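You operate a simulated robot arm through the tools that you are given. There is no shell and no other tool.

You run a simulated robot arm. Do the job below in one go: nothing can be reset, and whatever is moved stays where it is left.

## Task
Clamp the blue ball unit, brush it clean, seat it in the empty cup.
Fine: purple holder and lever; brush back; lever freed before the unit comes out; blue latch locked last; the other units stay. Set down upright: blue ball unit, brush. What is to be rubbed or washed off counts as gone when no trace of it is left.

It is judged by the outcome, as a careful person would: the job done as asked, and still so three seconds after it is handed in. It fails if anything else is knocked over, pushed out of place, dropped, spilled or broken.

## Robot
A 6-joint arm with a two-finger parallel gripper, fixed in place. Base frame: the origin is at the foot of the arm, x ahead of it, y to its left, z up; the work surface is at about z = 0. Lengths are in cm, angles in rad, forces in N, time in s.
With the tool pointing down near the work surface it reaches from about 16 to 42 cm from the base axis. Its first joint turns from -1.152 to 1.152 rad. Payload 1.57 kg.
The tool frame sits at the grasp point between the pads (the TCP): z along the fingers, y along the line on which they close. The tips reach 3 cm beyond it. Largest opening 8 cm; finger width 1.7, thickness 1.2; the body of the gripper, 4 by 8.2 cm, starts 8 cm behind the TCP.
Orientation is told as [roll, pitch, yaw] about the base's x, y, z axes, in that order, counted from this pose: with the fingers straight down and closing along the base's y, the tool's x points along the base's -x, its y along +y and its z along -z.

## Interface
- The arm moves only by the tool arm_command. Its argument "series" is a list of rows, each a list of 7 numbers: the shift along the tool's x, y, z in cm, then the turn, a rotation vector about the tool's x, y, z in rad, then the gripper command, from -1 (fully open) to 1 (shut), values between in proportion. In form: [[tx, ty, tz, wx, wy, wz, gripper], ...]. A call has 1 to 20 rows; each row is the pose to reach, as a shift and turn from the pose commanded when the call began, along the tool's axes at that moment. A row lasts 0.2 s, in which the tool goes at most 5 cm and 0.15 rad; a call with a longer step from one row to the next is refused whole, and so is a gripper value outside its range. A pose out of reach is approached as far as the arm can. The call stops where the force on the tool passes 50 N (or 10 N more than at its start, if that is more) or the arm is blocked; 0.2 s more then pass. The fingers move at their own pace (about 15.3 cm/s each) and stop on an object; they squeeze with about 25 N. The grip force told is the motor's: it shows also when the fingers shut on nothing. Time passes only in rows, and 0.2 s behind the last, so rows that repeat a pose let the fingers close. The reply holds the time, the measured pose of the TCP, the force on the tool along the base axes, the opening and the grip force, in the units named above and with some noise, with the torque about the TCP (base axes, N m) and any sound that the robot's microphone picked up.
- Cameras (640 x 400 px; columns grow to the right, rows downward): "scene" is fixed at [4.13, -32.37, 42.18]; the picture's right is [0.88, -0.48, 0.00], its down [-0.28, -0.52, -0.80] and it looks along [0.38, 0.71, -0.59] (base axes); focal length 214 px, centre (320, 200). "wrist" rides on the gripper at [7.2, -0.7, -12.2] in the tool frame; the picture's right is [0.09, 1.00, 0.00], its down [-0.84, 0.08, -0.54] and it looks along [-0.54, 0.05, 0.84] (tool axes); focal length 238 px, centre (320, 200). There is no depth. A picture from a camera that has moved, and an enlarged one, comes with that camera's place and axes in the base frame and with its lens.
- snapshot(camera): a new picture of that camera. No time passes.
- enlarge(camera, box): a new picture of the part [left, top, right, bottom] of that camera's present view, enlarged. No time passes.
- close_job(): hands the job in; it is judged then, once.

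Nothing tells you positions but the pictures and the camera data. Unless the task says otherwise, let go and move clear before handing in.

The tools are called after ">>>" as name(argument=value, ...) on one line, values as JSON. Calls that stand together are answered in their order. arm_command: Moves the arm, as the interface text tells. Its arguments: {"type":"object","properties":{"series":{"type":"array","items":{"type":"array","items":{"type":"number"}}}},"required":["series"]} The other tools are called the same way: snapshot (camera) takes a picture; enlarge (camera, box) takes an enlarged picture of a part of a camera's view; close_job () hands the job in.

At the start:

```text
clock: 0.0
tool_pos: [22.81, 0.1, 26.41]
tcp_rot: [0.003, 0.0, 0.0]
force: [-0.9, 0.8, 0.5]
moment: [0.03, -0.03, -0.02]
finger_gap: 8.01
finger_force: 0.1
```

scene: 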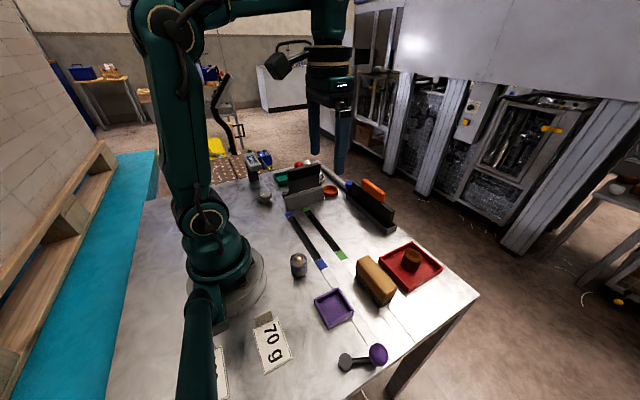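
wrist: 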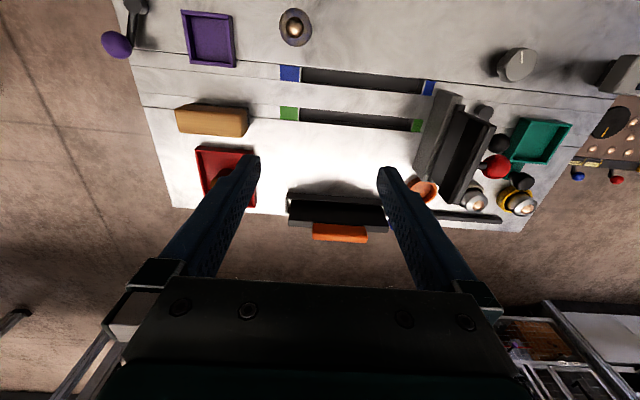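

I see a bench with coloured trays, slots, a brush-like block, a ball-topped lever and a few knobs. I'll enlarge the views to identify each of them before moving.

>>> enlarge(camera="scene", box=[230, 140, 350, 215])

>>> enlarge(camera="scene", box=[270, 220, 450, 380])

>>> enlarge(camera="wrist", box=[400, 30, 640, 230])

>>> enlarge(camera="wrist", box=[90, 0, 330, 220])

```text
5.33 times, centred on (290, 178) of scene
camera zoom: at [4.13, -32.37, 42.18], right [0.88, -0.48, 0.0], down [-0.28, -0.52, -0.8], along [0.38, 0.71, -0.59], focal length 1144 px, centre (480, 320)
```

zoom: 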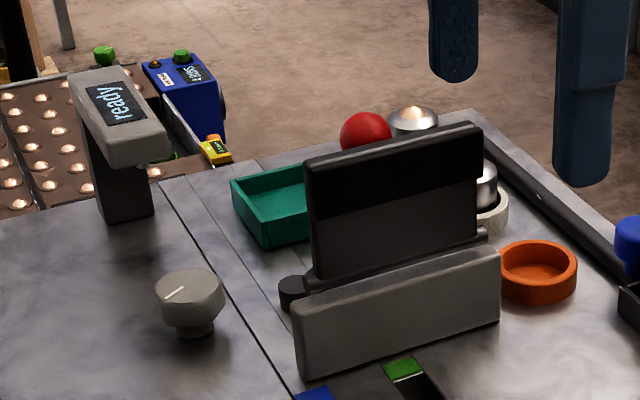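

```text
2.50 times, centred on (360, 300) of scene
camera zoom: at [4.13, -32.37, 42.18], right [0.88, -0.48, 0.0], down [-0.28, -0.52, -0.8], along [0.38, 0.71, -0.59], focal length 536 px, centre (220, -50)
```

zoom: 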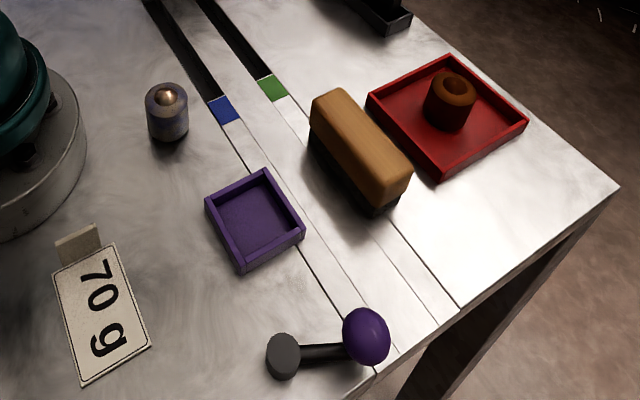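

```text
2.00 times, centred on (520, 130) of wrist
camera zoom: at [15.56, -0.65, 38.37], right [-0.09, 1.0, 0.0], down [0.84, 0.08, 0.54], along [0.54, 0.05, -0.84], focal length 477 px, centre (-80, 340)
```

zoom: 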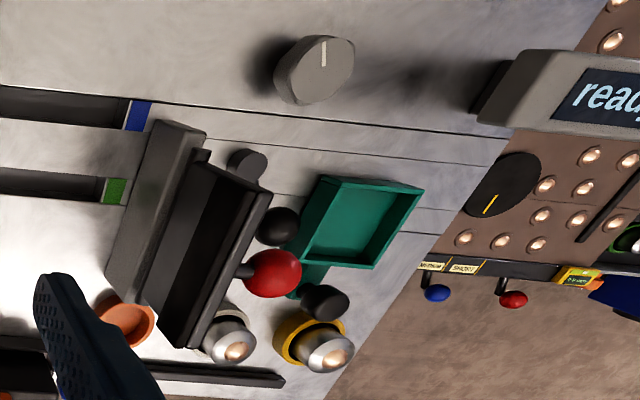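

```text
1.82 times, centred on (210, 110) of wrist
camera zoom: at [15.56, -0.65, 38.37], right [-0.09, 1.0, 0.0], down [0.84, 0.08, 0.54], along [0.54, 0.05, -0.84], focal length 433 px, centre (520, 364)
```

zoom: 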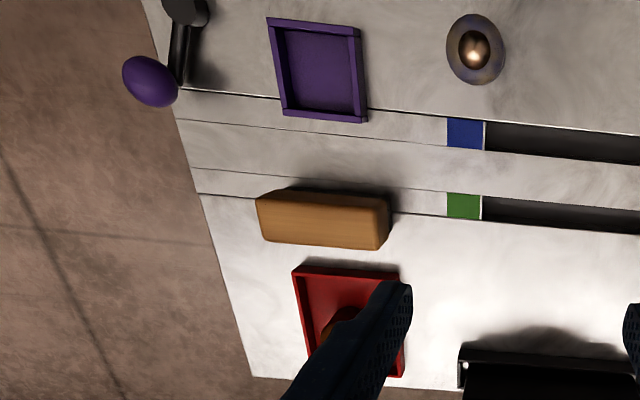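

There are several holders and levers here, so I'll look closer at each candidate: the unit, the latch-like parts and the cups.

>>> enlarge(camera="scene", box=[335, 165, 405, 240])

>>> enlarge(camera="scene", box=[280, 200, 360, 285])

>>> enlarge(camera="scene", box=[200, 310, 400, 400])

>>> enlarge(camera="wrist", box=[270, 170, 410, 260])

>>> enlarge(camera="wrist", box=[400, 80, 550, 230])

>>> enlarge(camera="scene", box=[350, 235, 450, 310])

>>> enlarge(camera="scene", box=[200, 130, 290, 200])

```text
5.33 times, centred on (370, 202) of scene
camera zoom: at [4.13, -32.37, 42.18], right [0.88, -0.48, 0.0], down [-0.28, -0.52, -0.8], along [0.38, 0.71, -0.59], focal length 1144 px, centre (53, 187)
```

zoom: 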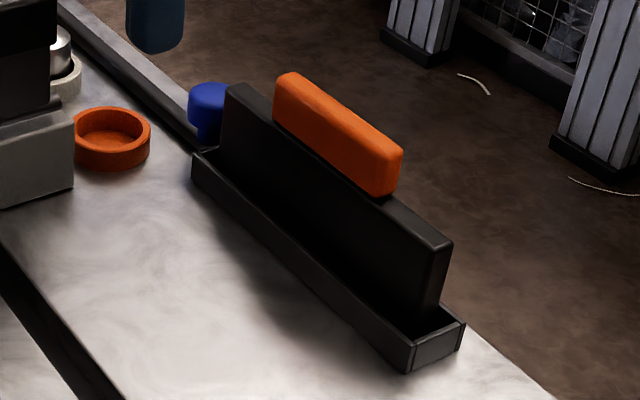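

```text
4.71 times, centred on (320, 242) of scene
camera zoom: at [4.13, -32.37, 42.18], right [0.88, -0.48, 0.0], down [-0.28, -0.52, -0.8], along [0.38, 0.71, -0.59], focal length 1009 px, centre (320, 0)
```

zoom: 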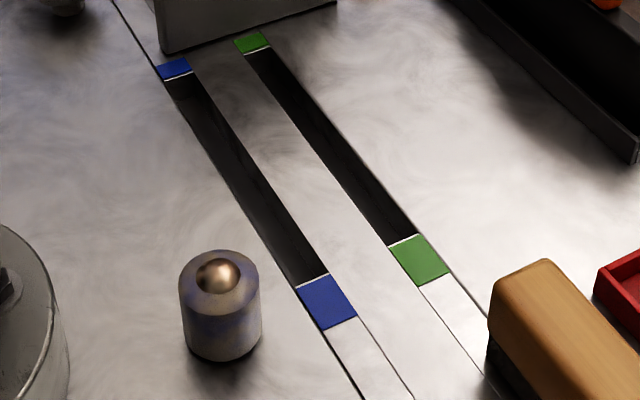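

```text
3.20 times, centred on (300, 355) of scene
camera zoom: at [4.13, -32.37, 42.18], right [0.88, -0.48, 0.0], down [-0.28, -0.52, -0.8], along [0.38, 0.71, -0.59], focal length 686 px, centre (384, -296)
```

zoom: 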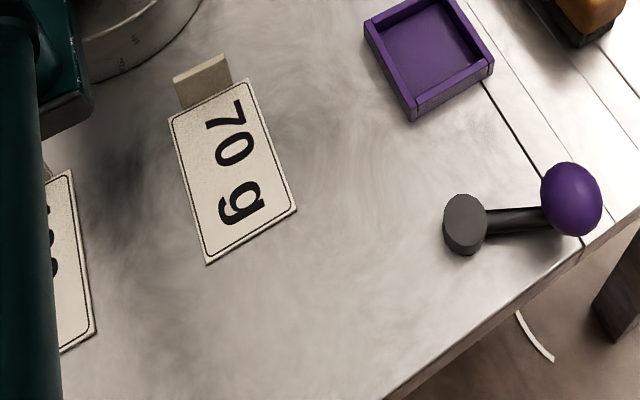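

```text
4.44 times, centred on (340, 215) of wrist
camera zoom: at [15.56, -0.65, 38.37], right [-0.09, 1.0, 0.0], down [0.84, 0.08, 0.54], along [0.54, 0.05, -0.84], focal length 1059 px, centre (231, 133)
```

zoom: 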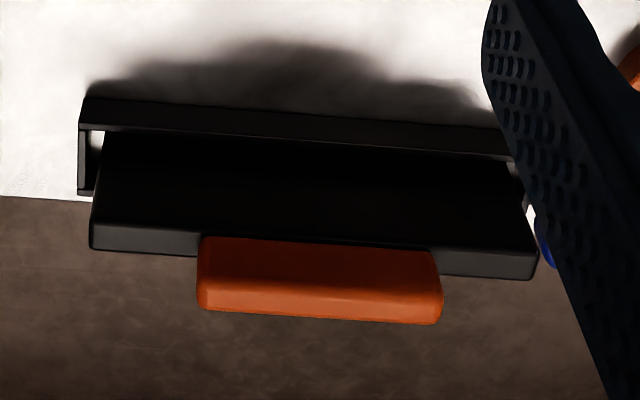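

```text
2.67 times, centred on (475, 155) of wrist
camera zoom: at [15.56, -0.65, 38.37], right [-0.09, 1.0, 0.0], down [0.84, 0.08, 0.54], along [0.54, 0.05, -0.84], focal length 636 px, centre (-93, 320)
```

zoom: 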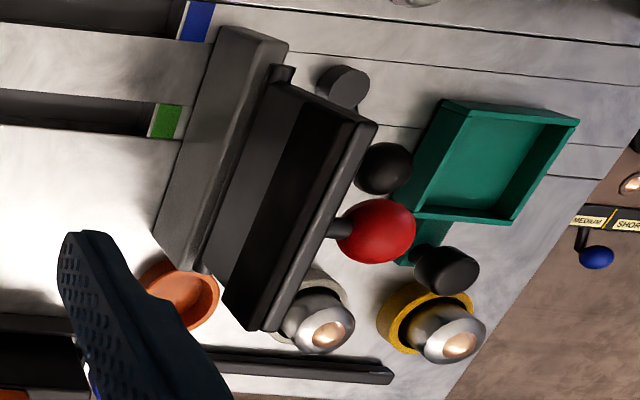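

```text
5.33 times, centred on (400, 272) of scene
camera zoom: at [4.13, -32.37, 42.18], right [0.88, -0.48, 0.0], down [-0.28, -0.52, -0.8], along [0.38, 0.71, -0.59], focal length 1144 px, centre (-107, -187)
```

zoom: 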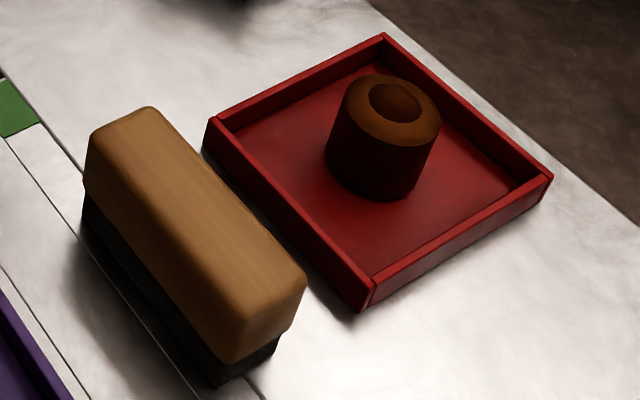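

```text
5.71 times, centred on (245, 165) of scene
camera zoom: at [4.13, -32.37, 42.18], right [0.88, -0.48, 0.0], down [-0.28, -0.52, -0.8], along [0.38, 0.71, -0.59], focal length 1226 px, centre (749, 400)
```

zoom: 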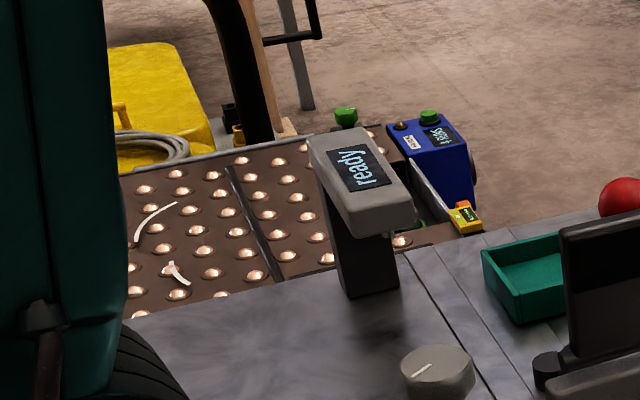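

I take the grey‑blue cylinder at about (14,-4) to be the dirty unit, the purple tray at (16,-15) with its lever at (13,-23) to be the holder, and the orange cup at (36.5,20.5) to be the empty one. I can't identify the latch yet, so I'll move the wrist camera over the left side.

>>> arm_command(series=[[0, 4, 0, 0, 0, 0, -1], [0, 8, 0, 0, 0, 0, -1], [0, 12, 0, 0, 0, 0, -1], [0, 16, 0, 0, 0, 0, -1]])

>>> snapshot(camera="wrist")

>>> snapshot(camera="scene")

```text
clock: 1.0
tool_pos: [23.07, 16.18, 26.15]
tcp_rot: [0.001, 0.0, -0.001]
force: [0.3, 0.3, 0.6]
moment: [-0.01, 0.04, 0.02]
finger_gap: 7.98
finger_force: 0.0
```

```text
taken
camera wrist: at [15.7, 15.54, 38.34], right [-0.09, 1.0, 0.0], down [0.84, 0.08, 0.54], along [0.54, 0.05, -0.84], focal length 238 px, centre (320, 200)
```

wrist: 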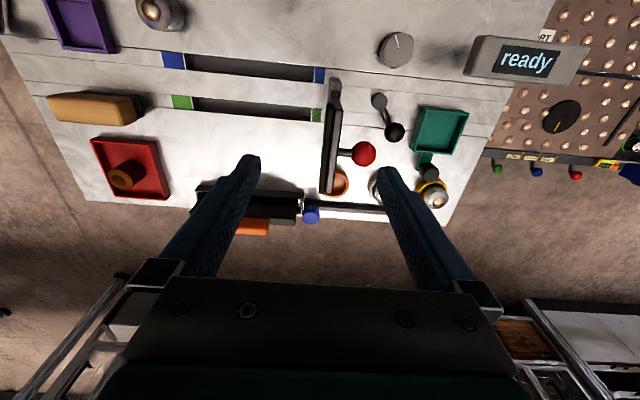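

```text
taken
```

scene: 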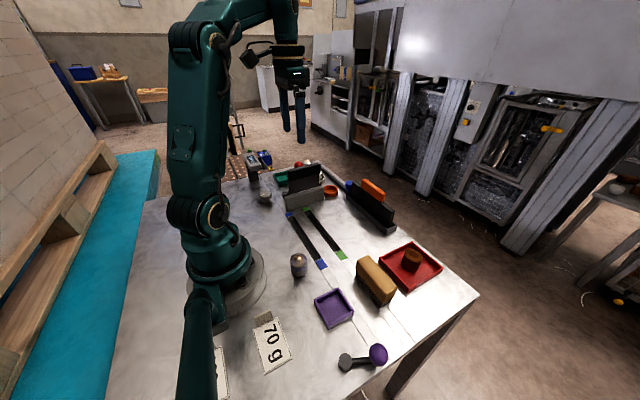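

>>> enlarge(camera="wrist", box=[280, 60, 480, 230])

>>> enlarge(camera="wrist", box=[0, 0, 240, 220])

>>> enlarge(camera="wrist", box=[220, 160, 400, 240])

```text
2.35 times, centred on (380, 145) of wrist
camera zoom: at [15.7, 15.54, 38.34], right [-0.09, 1.0, 0.0], down [0.84, 0.08, 0.54], along [0.54, 0.05, -0.84], focal length 561 px, centre (179, 329)
```

zoom: 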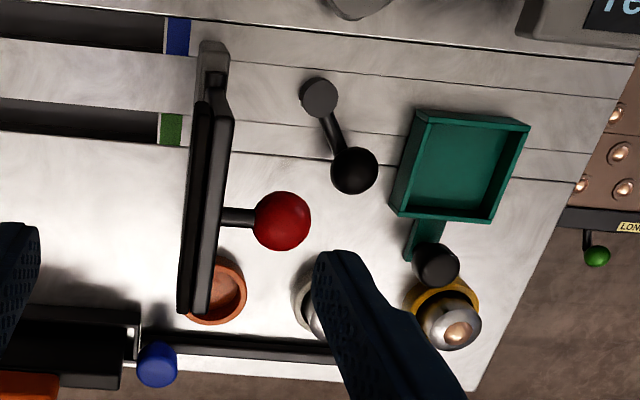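

```text
1.82 times, centred on (120, 110) of wrist
camera zoom: at [15.7, 15.54, 38.34], right [-0.09, 1.0, 0.0], down [0.84, 0.08, 0.54], along [0.54, 0.05, -0.84], focal length 433 px, centre (684, 364)
```

zoom: 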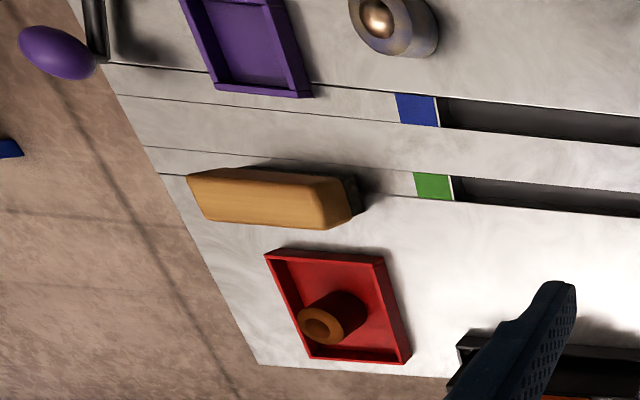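

```text
3.56 times, centred on (310, 200) of wrist
camera zoom: at [15.7, 15.54, 38.34], right [-0.09, 1.0, 0.0], down [0.84, 0.08, 0.54], along [0.54, 0.05, -0.84], focal length 848 px, centre (356, 200)
```

zoom: 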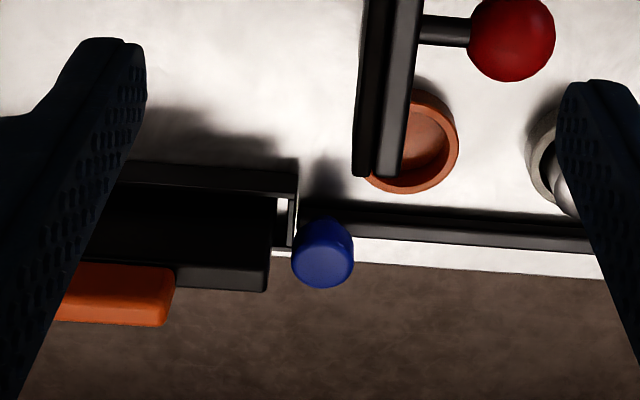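

The second view shows a black plate with a red ball handle at y≈18, a blue-capped part beside a black bar at about (41,16), and a black lever with a green tray. I'll go lower and tilt the camera to see the blue part, the plate and the orange cup better.

>>> arm_command(series=[[0, 0, 2, 0, -0.12, 0, -1], [0, 0, 4, 0, -0.24, 0, -1], [2, -2, 6, 0, -0.36, 0, -1], [4, -3, 8, 0, -0.48, 0, -1]])

>>> snapshot(camera="wrist")

```text
clock: 2.0
tool_pos: [20.03, 12.65, 18.07]
tcp_rot: [0.005, -0.484, 0.001]
force: [-0.9, 0.3, 0.7]
moment: [0.0, -0.03, -0.02]
finger_gap: 8.01
finger_force: 0.1
out of reach, approached as far as the arm can: row 4
```

```text
taken
camera wrist: at [7.74, 11.89, 25.48], right [-0.08, 1.0, -0.04], down [0.49, 0.08, 0.87], along [0.87, 0.05, -0.49], focal length 238 px, centre (320, 200)
```

wrist: 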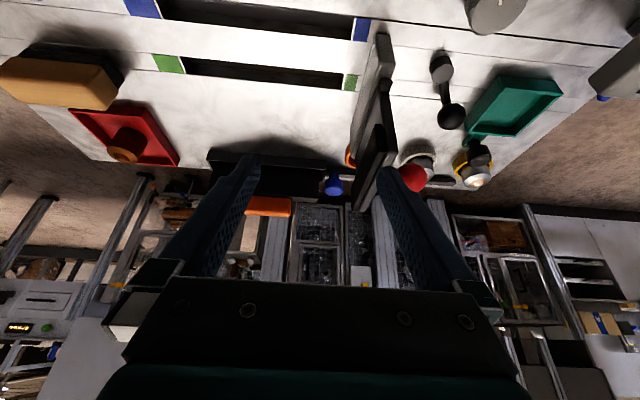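

>>> enlarge(camera="wrist", box=[240, 120, 440, 230])

>>> enlarge(camera="wrist", box=[340, 20, 580, 200])

```text
3.20 times, centred on (340, 175) of wrist
camera zoom: at [7.74, 11.89, 25.48], right [-0.08, 1.0, -0.04], down [0.49, 0.08, 0.87], along [0.87, 0.05, -0.49], focal length 763 px, centre (256, 280)
```

zoom: 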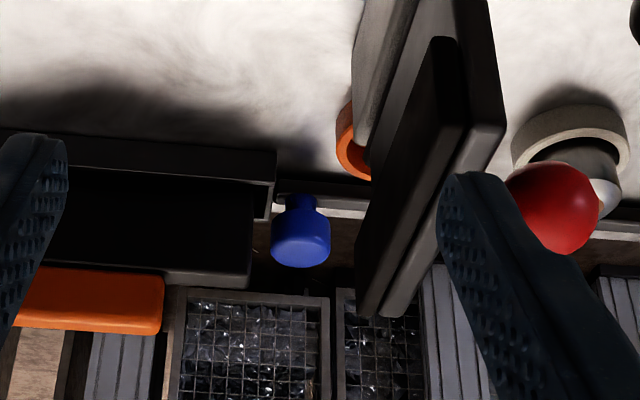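

```text
2.22 times, centred on (460, 110) of wrist
camera zoom: at [7.74, 11.89, 25.48], right [-0.08, 1.0, -0.04], down [0.49, 0.08, 0.87], along [0.87, 0.05, -0.49], focal length 530 px, centre (9, 400)
```

zoom: 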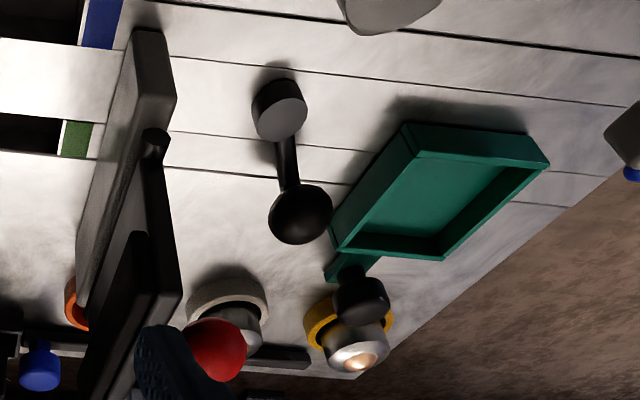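

The blue knob is at about (41.5,16.1,3.8), at the near end of a long bar along the far edge behind the cups. I'll move closer, staying high, to see how it is built.

>>> arm_command(series=[[0, 0, -2, 0, 0.12, 0, -1], [-2, -1, -3, 0, 0.24, 0, -1], [-5, -2, -3, 0, 0.36, 0, -1], [-8, -3, -3, 0, 0.4, 0, -1]])

>>> snapshot(camera="wrist")

```text
clock: 3.0
tool_pos: [25.75, 9.48, 24.46]
tcp_rot: [0.001, -0.079, 0.001]
force: [0.1, -0.4, 0.1]
moment: [0.01, -0.02, -0.01]
finger_gap: 7.99
finger_force: 0.0
```

```text
taken
camera wrist: at [17.44, 8.85, 35.97], right [-0.09, 1.0, -0.01], down [0.79, 0.08, 0.61], along [0.6, 0.05, -0.8], focal length 238 px, centre (320, 200)
```

wrist: 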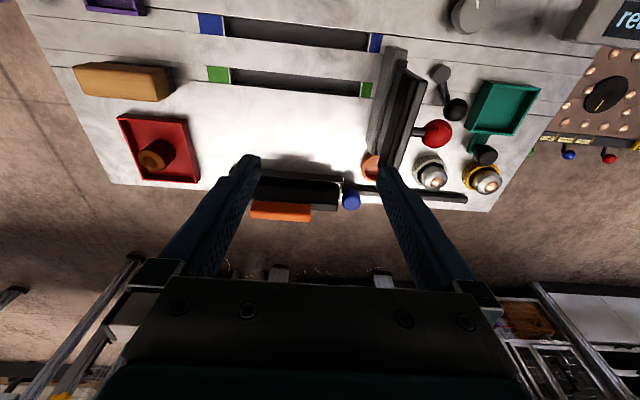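

>>> enlarge(camera="wrist", box=[330, 140, 410, 220])

>>> enlarge(camera="wrist", box=[400, 120, 520, 220])

>>> enlarge(camera="wrist", box=[340, 40, 480, 180])

>>> enlarge(camera="wrist", box=[60, 0, 220, 200])

```text
5.00 times, centred on (370, 180) of wrist
camera zoom: at [17.44, 8.85, 35.97], right [-0.09, 1.0, -0.01], down [0.79, 0.08, 0.61], along [0.6, 0.05, -0.8], focal length 1192 px, centre (70, 300)
```

zoom: 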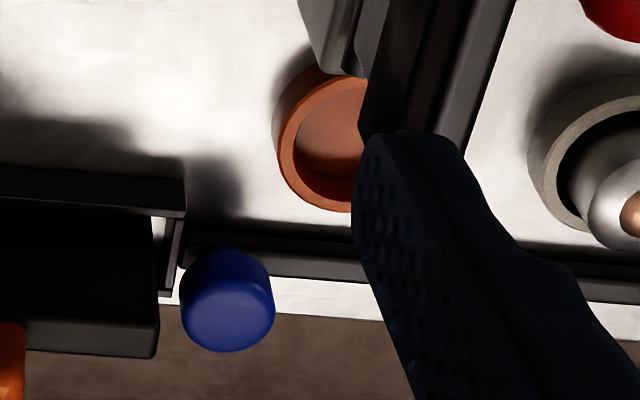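

```text
4.00 times, centred on (460, 170) of wrist
camera zoom: at [17.44, 8.85, 35.97], right [-0.09, 1.0, -0.01], down [0.79, 0.08, 0.61], along [0.6, 0.05, -0.8], focal length 953 px, centre (-240, 320)
```

zoom: 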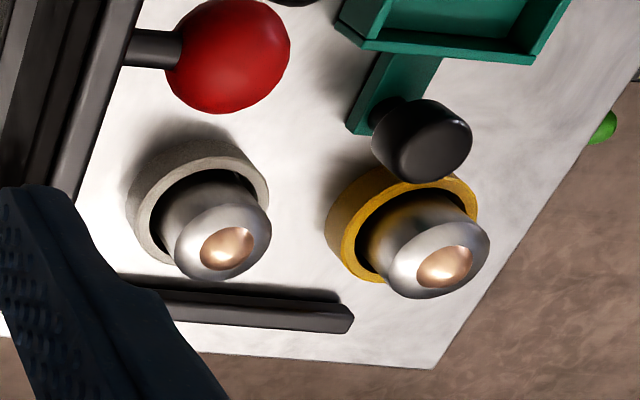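

```text
2.86 times, centred on (410, 110) of wrist
camera zoom: at [17.44, 8.85, 35.97], right [-0.09, 1.0, -0.01], down [0.79, 0.08, 0.61], along [0.6, 0.05, -0.8], focal length 681 px, centre (63, 457)
```

zoom: 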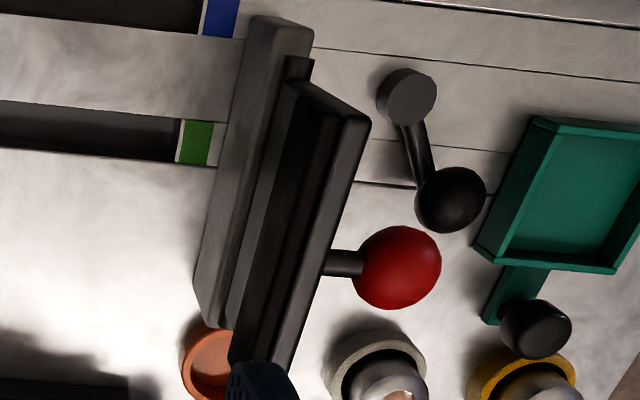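

```text
2.00 times, centred on (140, 100) of wrist
camera zoom: at [17.44, 8.85, 35.97], right [-0.09, 1.0, -0.01], down [0.79, 0.08, 0.61], along [0.6, 0.05, -0.8], focal length 477 px, centre (680, 400)
```

zoom: 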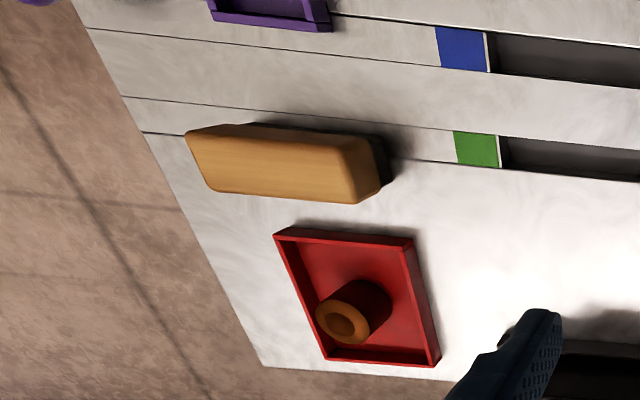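

The units in the white and yellow cups are in place, and the orange cup is the empty one on the table. Next I'll look at the purple holder, its lever, the unit and the brush from above.

>>> arm_command(series=[[0, -5, 0, 0, 0.079, 0, -1], [0.5, -10, 0, 0, 0.079, 0, -1], [1, -15, 0, 0, 0.079, 0, -1], [2, -20, 0, 0, 0.079, 0, -1], [3, -24, 0, 0, 0.079, 0, -1]])

>>> snapshot(camera="wrist")

```text
refused: row 2 steps farther than a row can; nothing moved
```

```text
taken
camera wrist: at [17.44, 8.85, 35.97], right [-0.09, 1.0, -0.01], down [0.79, 0.08, 0.61], along [0.6, 0.05, -0.8], focal length 238 px, centre (320, 200)
```

wrist: 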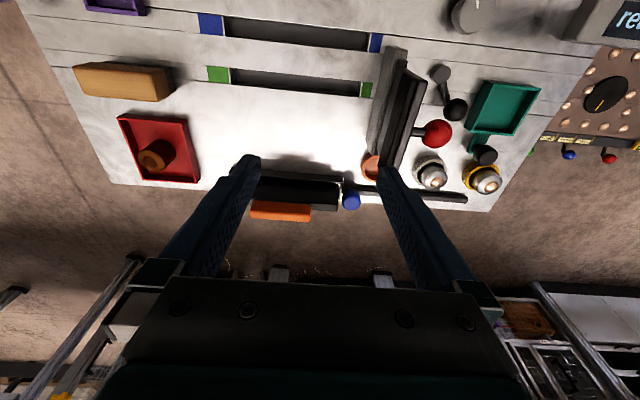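

The last command was refused because its steps were too long, so nothing moved. I'll repeat the move to the purple holder in shorter steps.

>>> arm_command(series=[[0, -4, 0, 0, 0.079, 0, -1], [0.5, -8, 0, 0, 0.079, 0, -1], [1, -12, 0, 0, 0.079, 0, -1], [2, -16, 0, 0, 0.079, 0, -1], [3, -20, 0, 0, 0.079, 0, -1], [4, -24, 0, 0, 0.079, 0, -1]])

>>> snapshot(camera="wrist")

>>> enlarge(camera="wrist", box=[160, 0, 480, 200])

```text
clock: 4.4
tool_pos: [21.69, -14.6, 24.24]
tcp_rot: [0.001, -0.002, 0.0]
force: [-1.0, -0.8, 0.3]
moment: [0.0, -0.01, -0.04]
finger_gap: 8.02
finger_force: 0.1
```

```text
taken
camera wrist: at [14.34, -15.28, 36.31], right [-0.09, 1.0, 0.0], down [0.83, 0.08, 0.54], along [0.54, 0.05, -0.84], focal length 238 px, centre (320, 200)
```

wrist: 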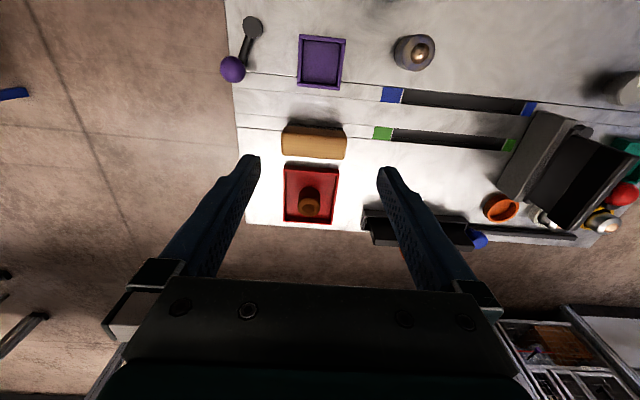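

```text
2.00 times, centred on (320, 100) of wrist
camera zoom: at [14.34, -15.28, 36.31], right [-0.09, 1.0, 0.0], down [0.83, 0.08, 0.54], along [0.54, 0.05, -0.84], focal length 477 px, centre (320, 400)
```

zoom: 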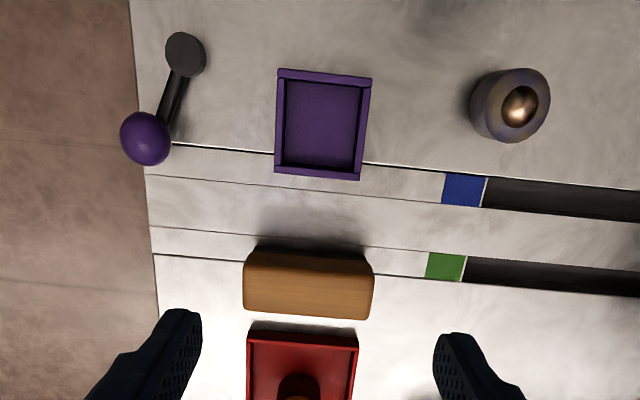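

>>> enlarge(camera="wrist", box=[270, 20, 370, 100])

>>> enlarge(camera="wrist", box=[380, 20, 450, 80])

>>> enlarge(camera="wrist", box=[200, 0, 290, 90])

>>> enlarge(camera="wrist", box=[265, 110, 365, 230])

>>> enlarge(camera="scene", box=[280, 245, 320, 285])

>>> enlarge(camera="wrist", box=[460, 170, 620, 250])

```text
5.00 times, centred on (320, 60) of wrist
camera zoom: at [14.34, -15.28, 36.31], right [-0.09, 1.0, 0.0], down [0.83, 0.08, 0.54], along [0.54, 0.05, -0.84], focal length 1192 px, centre (320, 900)
```

zoom: 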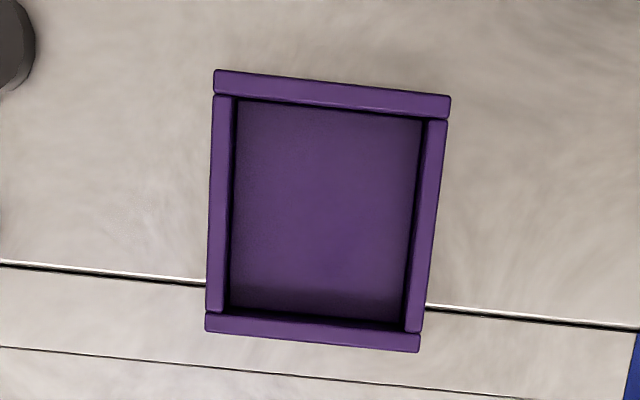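

```text
6.67 times, centred on (415, 50) of wrist
camera zoom: at [14.34, -15.28, 36.31], right [-0.09, 1.0, 0.0], down [0.83, 0.08, 0.54], along [0.54, 0.05, -0.84], focal length 1589 px, centre (-313, 1200)
```

zoom: 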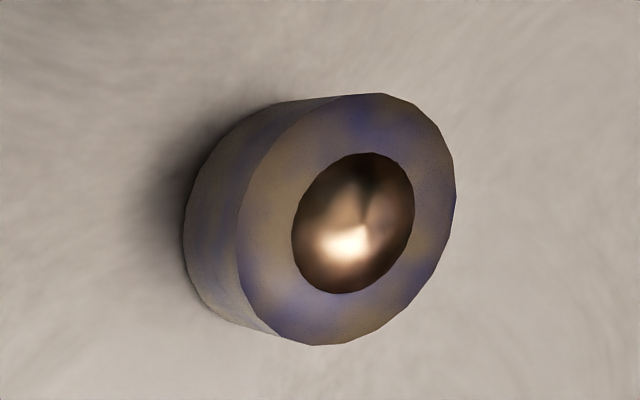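

```text
4.44 times, centred on (245, 45) of wrist
camera zoom: at [14.34, -15.28, 36.31], right [-0.09, 1.0, 0.0], down [0.83, 0.08, 0.54], along [0.54, 0.05, -0.84], focal length 1059 px, centre (653, 889)
```

zoom: 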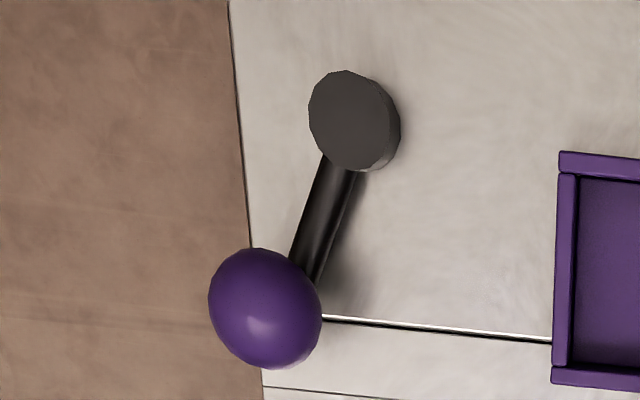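

```text
3.33 times, centred on (315, 170) of wrist
camera zoom: at [14.34, -15.28, 36.31], right [-0.09, 1.0, 0.0], down [0.83, 0.08, 0.54], along [0.54, 0.05, -0.84], focal length 794 px, centre (337, 300)
```

zoom: 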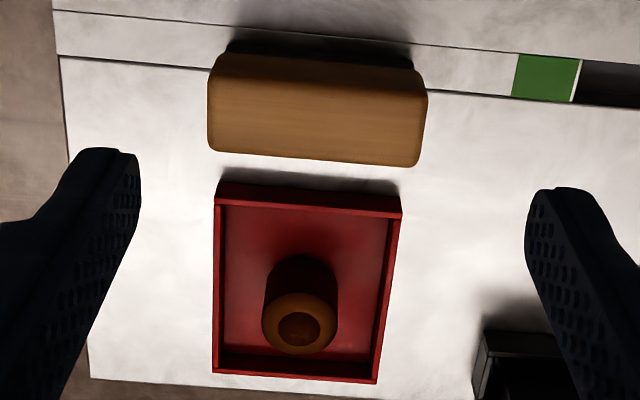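

```text
10.00 times, centred on (300, 265) of scene
camera zoom: at [4.13, -32.37, 42.18], right [0.88, -0.48, 0.0], down [-0.28, -0.52, -0.8], along [0.38, 0.71, -0.59], focal length 2145 px, centre (520, -450)
```

zoom: 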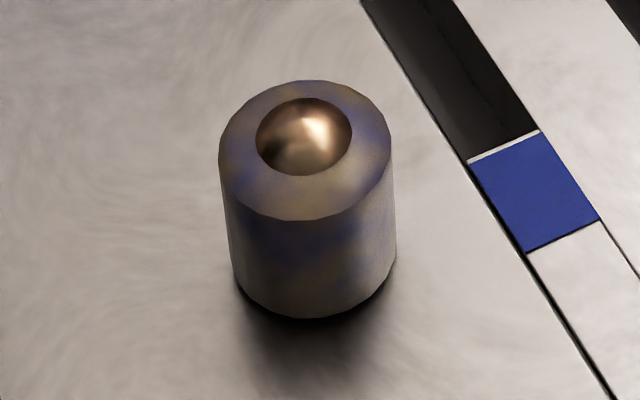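

```text
4.00 times, centred on (540, 210) of wrist
camera zoom: at [14.34, -15.28, 36.31], right [-0.09, 1.0, 0.0], down [0.83, 0.08, 0.54], along [0.54, 0.05, -0.84], focal length 953 px, centre (-560, 160)
```

zoom: 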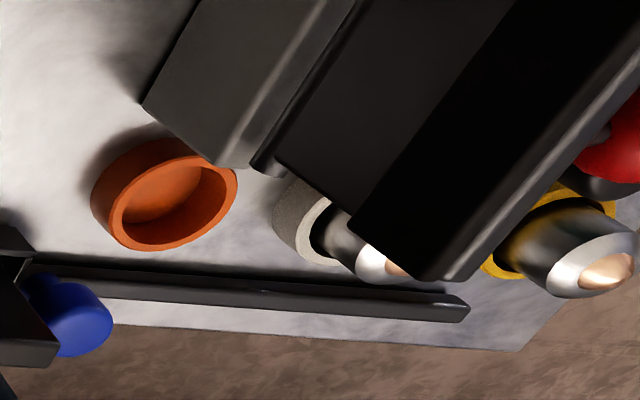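

The blue unit with tan dust is at about (14.2,-3.7), 3.7 cm across and 3.5 cm tall. The purple holder is centred near (16.1,-15.05) with about 4.3×4.7 cm inside. The unit is close to the base, so I'll approach it with the fingers tilted back toward the base, stopping above it first to check.

>>> arm_command(series=[[1.5, 2, 2, 0, 0.07, 0, -1], [3, 4.2, 4, 0, 0.14, 0, -1], [4.5, 6.4, 6, 0, 0.21, 0, -1], [6, 8.6, 8, 0, 0.28, 0, -1], [7, 10.2, 10, 0, 0.35, 0, -1], [7.49, 10.9, 12.2, 0, 0.35, 0, -1], [7.49, 10.9, 12.2, 0, 0.35, 0, -1]])

>>> snapshot(camera="wrist")

>>> snapshot(camera="scene")

>>> enlarge(camera="scene", box=[305, 280, 365, 335])

```text
clock: 6.0
tool_pos: [14.32, -3.59, 12.05]
tcp_rot: [0.002, 0.345, 0.001]
force: [-0.6, 0.6, 0.3]
moment: [0.01, -0.01, 0.02]
finger_gap: 7.99
finger_force: 0.0
```

```text
taken
camera wrist: at [11.52, -4.24, 25.71], right [-0.09, 1.0, 0.03], down [0.97, 0.08, 0.23], along [0.22, 0.05, -0.97], focal length 238 px, centre (320, 200)
```

wrist: 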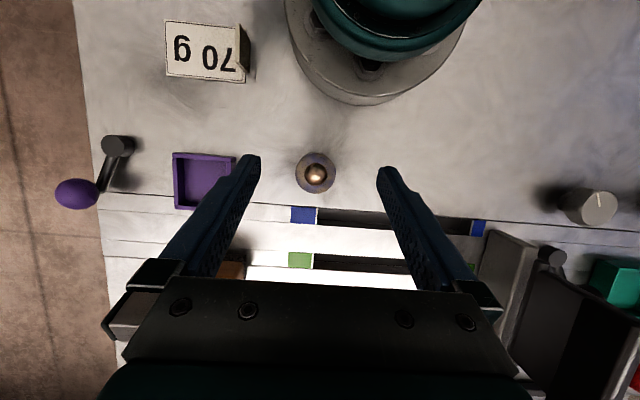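

```text
taken
```

scene: 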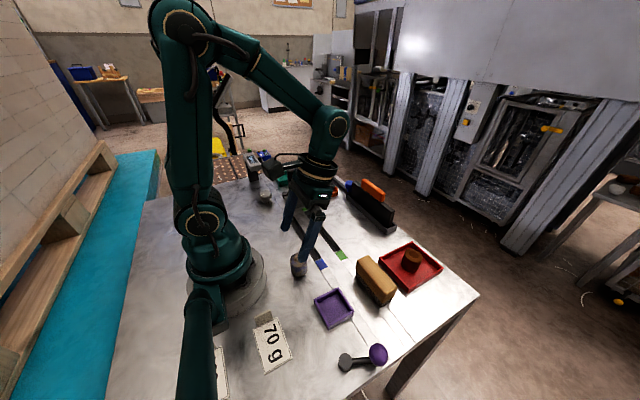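

```text
7.27 times, centred on (335, 308) of scene
camera zoom: at [4.13, -32.37, 42.18], right [0.88, -0.48, 0.0], down [-0.28, -0.52, -0.8], along [0.38, 0.71, -0.59], focal length 1560 px, centre (211, -582)
```

zoom: 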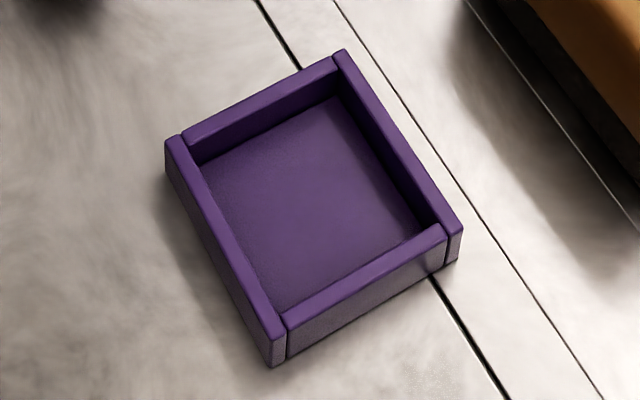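

The tilted pose reaches, and the unit sits between the fingers at about (14.15,-3.74). I'll descend so the tips stop about 1.4 cm above the table, leaving room for the holder walls, then close and check the grip.

>>> arm_command(series=[[-0.857, -0.05, 2.348, 0, 0, 0, -1], [-1.714, -0.1, 4.697, 0, 0, 0, -1], [-2.572, -0.1, 7.045, 0, 0, 0, -1], [-2.572, -0.1, 7.045, 0, 0, 0, -1], [-2.572, -0.1, 7.045, 0, 0, 0, 0], [-2.572, -0.1, 7.045, 0, 0, 0, 0.5], [-2.572, -0.1, 7.045, 0, 0, 0, 1], [-2.572, -0.1, 7.045, 0, 0, 0, 1]])

>>> snapshot(camera="wrist")

>>> enlarge(camera="scene", box=[260, 220, 340, 290])

```text
clock: 7.8
tool_pos: [14.22, -3.74, 4.42]
tcp_rot: [-0.001, 0.347, 0.0]
force: [-0.7, -0.7, 0.4]
moment: [-0.01, 0.04, -0.01]
finger_gap: 3.69
finger_force: 25.5
```

```text
taken
camera wrist: at [11.41, -4.45, 18.32], right [-0.09, 1.0, 0.03], down [0.97, 0.08, 0.23], along [0.22, 0.05, -0.97], focal length 238 px, centre (320, 200)
```

wrist: 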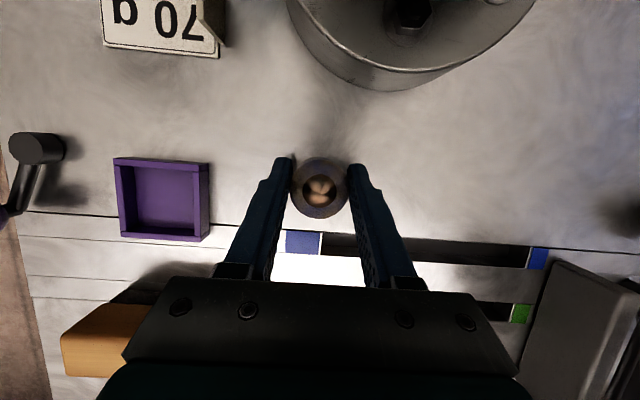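

```text
5.71 times, centred on (300, 255) of scene
camera zoom: at [4.13, -32.37, 42.18], right [0.88, -0.48, 0.0], down [-0.28, -0.52, -0.8], along [0.38, 0.71, -0.59], focal length 1226 px, centre (434, -114)
```

zoom: 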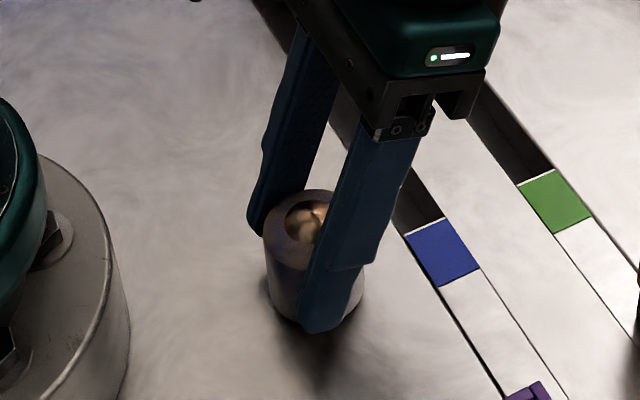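

The unit is gripped, with a gap of 3.69 cm. I'll lift it 5 cm and carry it over the purple holder, then check the alignment before lowering.

>>> arm_command(series=[[0.857, 0, -2.348, 0, 0, 0, 1], [1.7145, 0, -4.697, 0, 0, 0, 1], [1.25, -2.8, -4.87, 0, 0, 0, 1], [0.78, -5.6, -5.04, 0, 0, 0, 1], [0.32, -8.4, -5.21, 0, 0, 0, 1], [-0.146, -11.25, -5.376, 0, 0, 0, 1], [-0.146, -11.25, -5.376, 0, 0, 0, 1]])

>>> snapshot(camera="wrist")

>>> enlarge(camera="scene", box=[300, 250, 370, 335])

>>> enlarge(camera="wrist", box=[240, 110, 400, 260])

```text
clock: 9.4
tool_pos: [16.17, -15.09, 9.57]
tcp_rot: [0.001, 0.348, 0.003]
force: [-0.2, 0.5, -0.4]
moment: [0.0, 0.04, 0.01]
finger_gap: 3.73
finger_force: 25.1
```

```text
taken
camera wrist: at [13.41, -15.77, 23.4], right [-0.09, 1.0, 0.03], down [0.97, 0.08, 0.22], along [0.22, 0.05, -0.97], focal length 238 px, centre (320, 200)
```

wrist: 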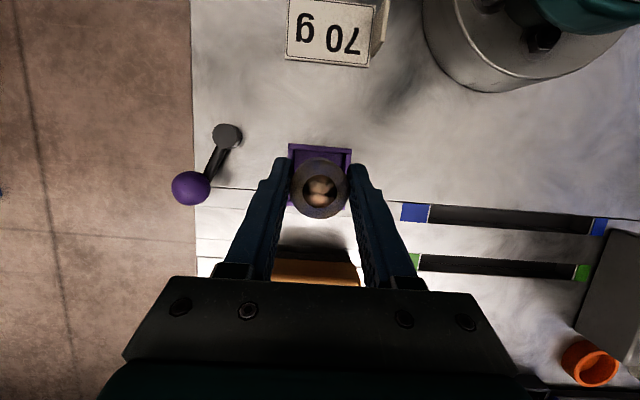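

```text
4.71 times, centred on (335, 292) of scene
camera zoom: at [4.13, -32.37, 42.18], right [0.88, -0.48, 0.0], down [-0.28, -0.52, -0.8], along [0.38, 0.71, -0.59], focal length 1009 px, centre (249, -235)
```

zoom: 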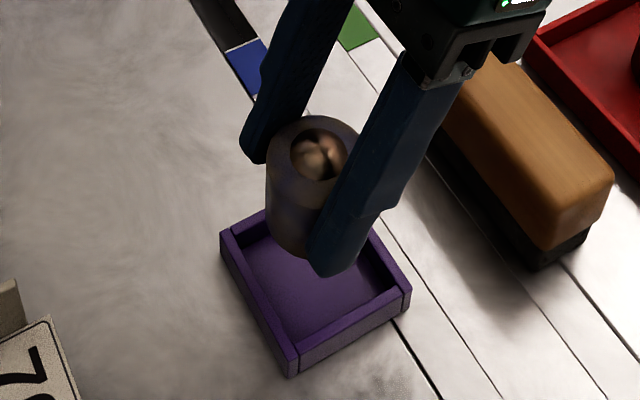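

```text
2.67 times, centred on (320, 185) of wrist
camera zoom: at [13.41, -15.77, 23.4], right [-0.09, 1.0, 0.03], down [0.97, 0.08, 0.22], along [0.22, 0.05, -0.97], focal length 636 px, centre (320, 240)
```

zoom: 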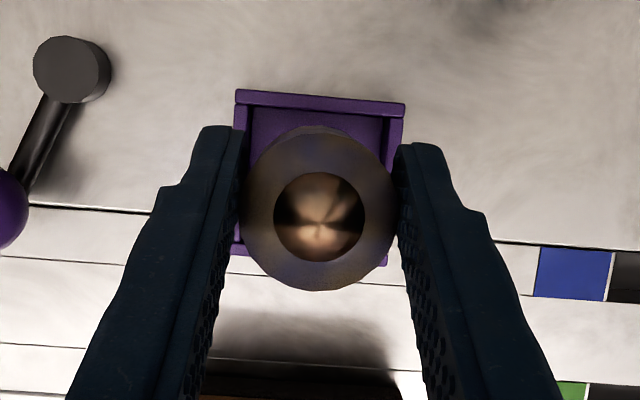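

The holder's outer edges are at x 13.5–19.2 and y −17.9 to −12.15, so its centre is about (16.35,-15.04). The unit is about 0.2 cm short in x. I'll correct that and lower it 4.5 cm, then check for contact.

>>> arm_command(series=[[-0.188, 0.04, -0.069, 0, 0, 0, 1], [-0.874, 0.04, 1.81, 0, 0, 0, 1], [-1.56, 0.04, 3.689, 0, 0, 0, 1], [-1.731, 0.04, 4.158, 0, 0, 0, 1], [-1.731, 0.04, 4.158, 0, 0, 0, 1]])

>>> enlarge(camera="scene", box=[300, 250, 370, 335])

>>> enlarge(camera="wrist", box=[240, 110, 400, 260])

```text
clock: 10.6
tool_pos: [16.38, -14.92, 5.06]
tcp_rot: [0.002, 0.347, 0.0]
force: [0.2, 0.7, -2.7]
moment: [-0.02, 0.01, 0.0]
finger_gap: 3.72
finger_force: 24.8
```

```text
4.71 times, centred on (335, 292) of scene
camera zoom: at [4.13, -32.37, 42.18], right [0.88, -0.48, 0.0], down [-0.28, -0.52, -0.8], along [0.38, 0.71, -0.59], focal length 1009 px, centre (249, -235)
```

zoom: 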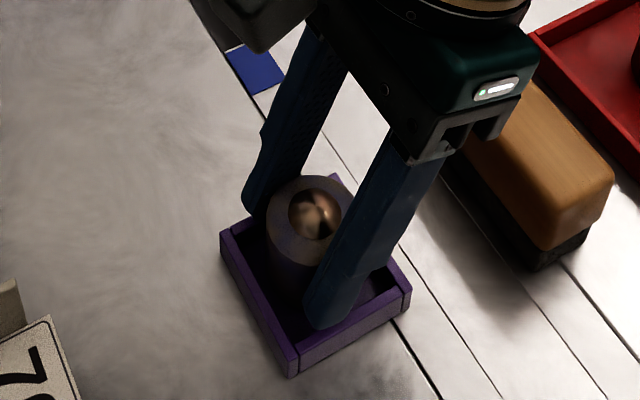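

```text
2.67 times, centred on (320, 185) of wrist
camera zoom: at [13.6, -15.51, 18.88], right [-0.09, 1.0, 0.03], down [0.97, 0.08, 0.23], along [0.22, 0.05, -0.97], focal length 636 px, centre (320, 240)
```

zoom: 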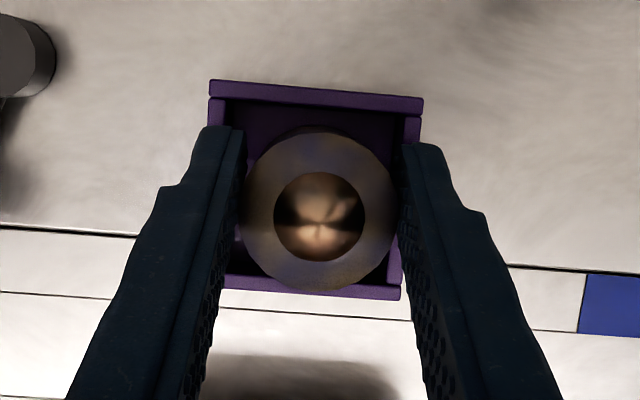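

The unit is inside the holder walls but about 0.2 cm off in y. I'll nudge it to the centre and lower a little more until it touches the floor.

>>> arm_command(series=[[0, -0.2, 0, 0, 0, 0, 1], [-0.05, -0.2, 0.14, 0, 0, 0, 1], [-0.05, -0.2, 0.14, 0, 0, 0, 1]])

>>> arm_command(series=[[-0.05, 0, 0.14, 0, 0, 0, 1], [-0.05, 0, 0.14, 0, 0, 0, 1]])

>>> enlarge(camera="wrist", box=[240, 110, 400, 260])

```text
clock: 11.4
tool_pos: [16.45, -15.07, 4.91]
tcp_rot: [0.001, 0.346, 0.0]
force: [0.0, -0.1, -0.9]
moment: [0.01, 0.0, -0.01]
finger_gap: 3.71
finger_force: 25.3
```

```text
clock: 12.0
tool_pos: [16.39, -15.01, 4.84]
tcp_rot: [0.0, 0.343, 0.0]
force: [2.5, -0.4, 18.1]
moment: [0.17, -0.23, -0.02]
finger_gap: 3.72
finger_force: 24.8
```

```text
2.67 times, centred on (320, 185) of wrist
camera zoom: at [13.59, -15.69, 18.55], right [-0.09, 1.0, 0.03], down [0.97, 0.08, 0.23], along [0.22, 0.05, -0.97], focal length 636 px, centre (320, 240)
```

zoom: 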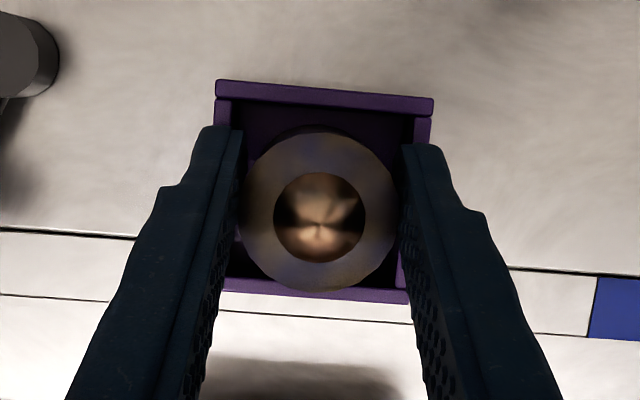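

Contact shows 18 N upward, so the unit is on the holder floor and centred. I'll release it, rise straight up and look.

>>> arm_command(series=[[0.02, 0, -0.07, 0, 0, 0, 1], [0.02, 0, -0.07, 0, 0, 0, -0.4], [0.02, 0, -0.07, 0, 0, 0, -0.4], [1.03, 0, -2.82, 0, 0, 0, -0.4], [2.06, 0, -5.64, 0, 0, 0, -0.4], [3.09, 0, -8.45, 0, 0, 0, -0.4], [3.09, 0, -8.45, 0, 0, 0, -0.4]])

>>> snapshot(camera="wrist")

>>> enlarge(camera="wrist", box=[240, 110, 400, 260])

>>> enlarge(camera="scene", box=[295, 270, 405, 380])

```text
clock: 13.6
tool_pos: [16.29, -14.72, 13.71]
tcp_rot: [0.001, 0.348, 0.002]
force: [-0.1, -0.8, 0.2]
moment: [0.0, 0.01, 0.02]
finger_gap: 5.61
finger_force: 0.1
```

```text
taken
camera wrist: at [13.52, -15.46, 27.64], right [-0.09, 1.0, 0.03], down [0.97, 0.08, 0.23], along [0.22, 0.05, -0.97], focal length 238 px, centre (320, 200)
```

wrist: 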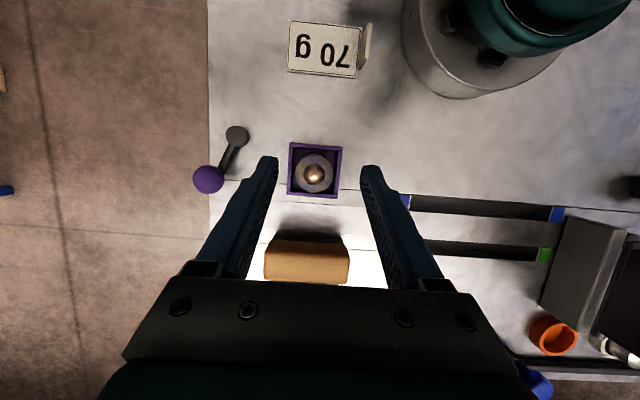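

```text
2.67 times, centred on (320, 185) of wrist
camera zoom: at [13.52, -15.46, 27.64], right [-0.09, 1.0, 0.03], down [0.97, 0.08, 0.23], along [0.22, 0.05, -0.97], focal length 636 px, centre (320, 240)
```

zoom: 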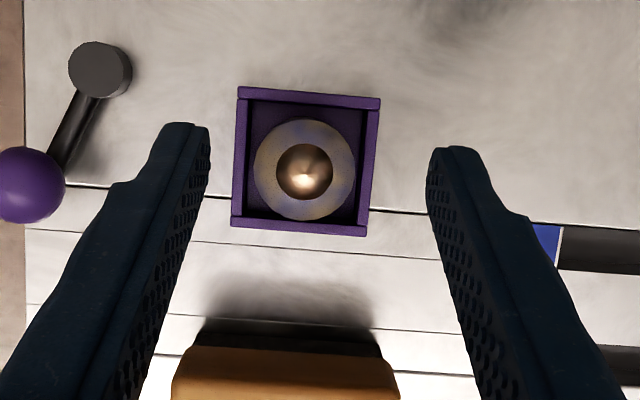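

```text
3.64 times, centred on (350, 325) of scene
camera zoom: at [4.13, -32.37, 42.18], right [0.88, -0.48, 0.0], down [-0.28, -0.52, -0.8], along [0.38, 0.71, -0.59], focal length 780 px, centre (211, -254)
```

zoom: 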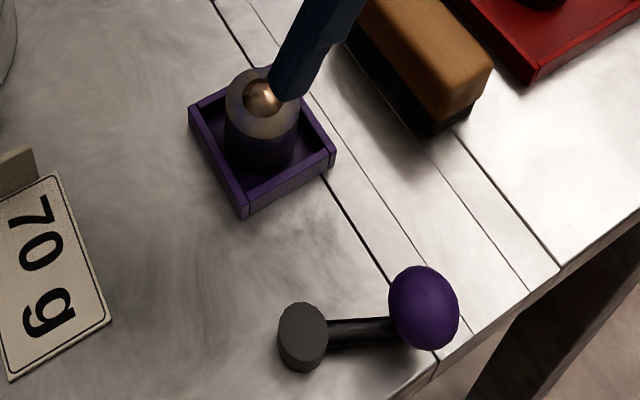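

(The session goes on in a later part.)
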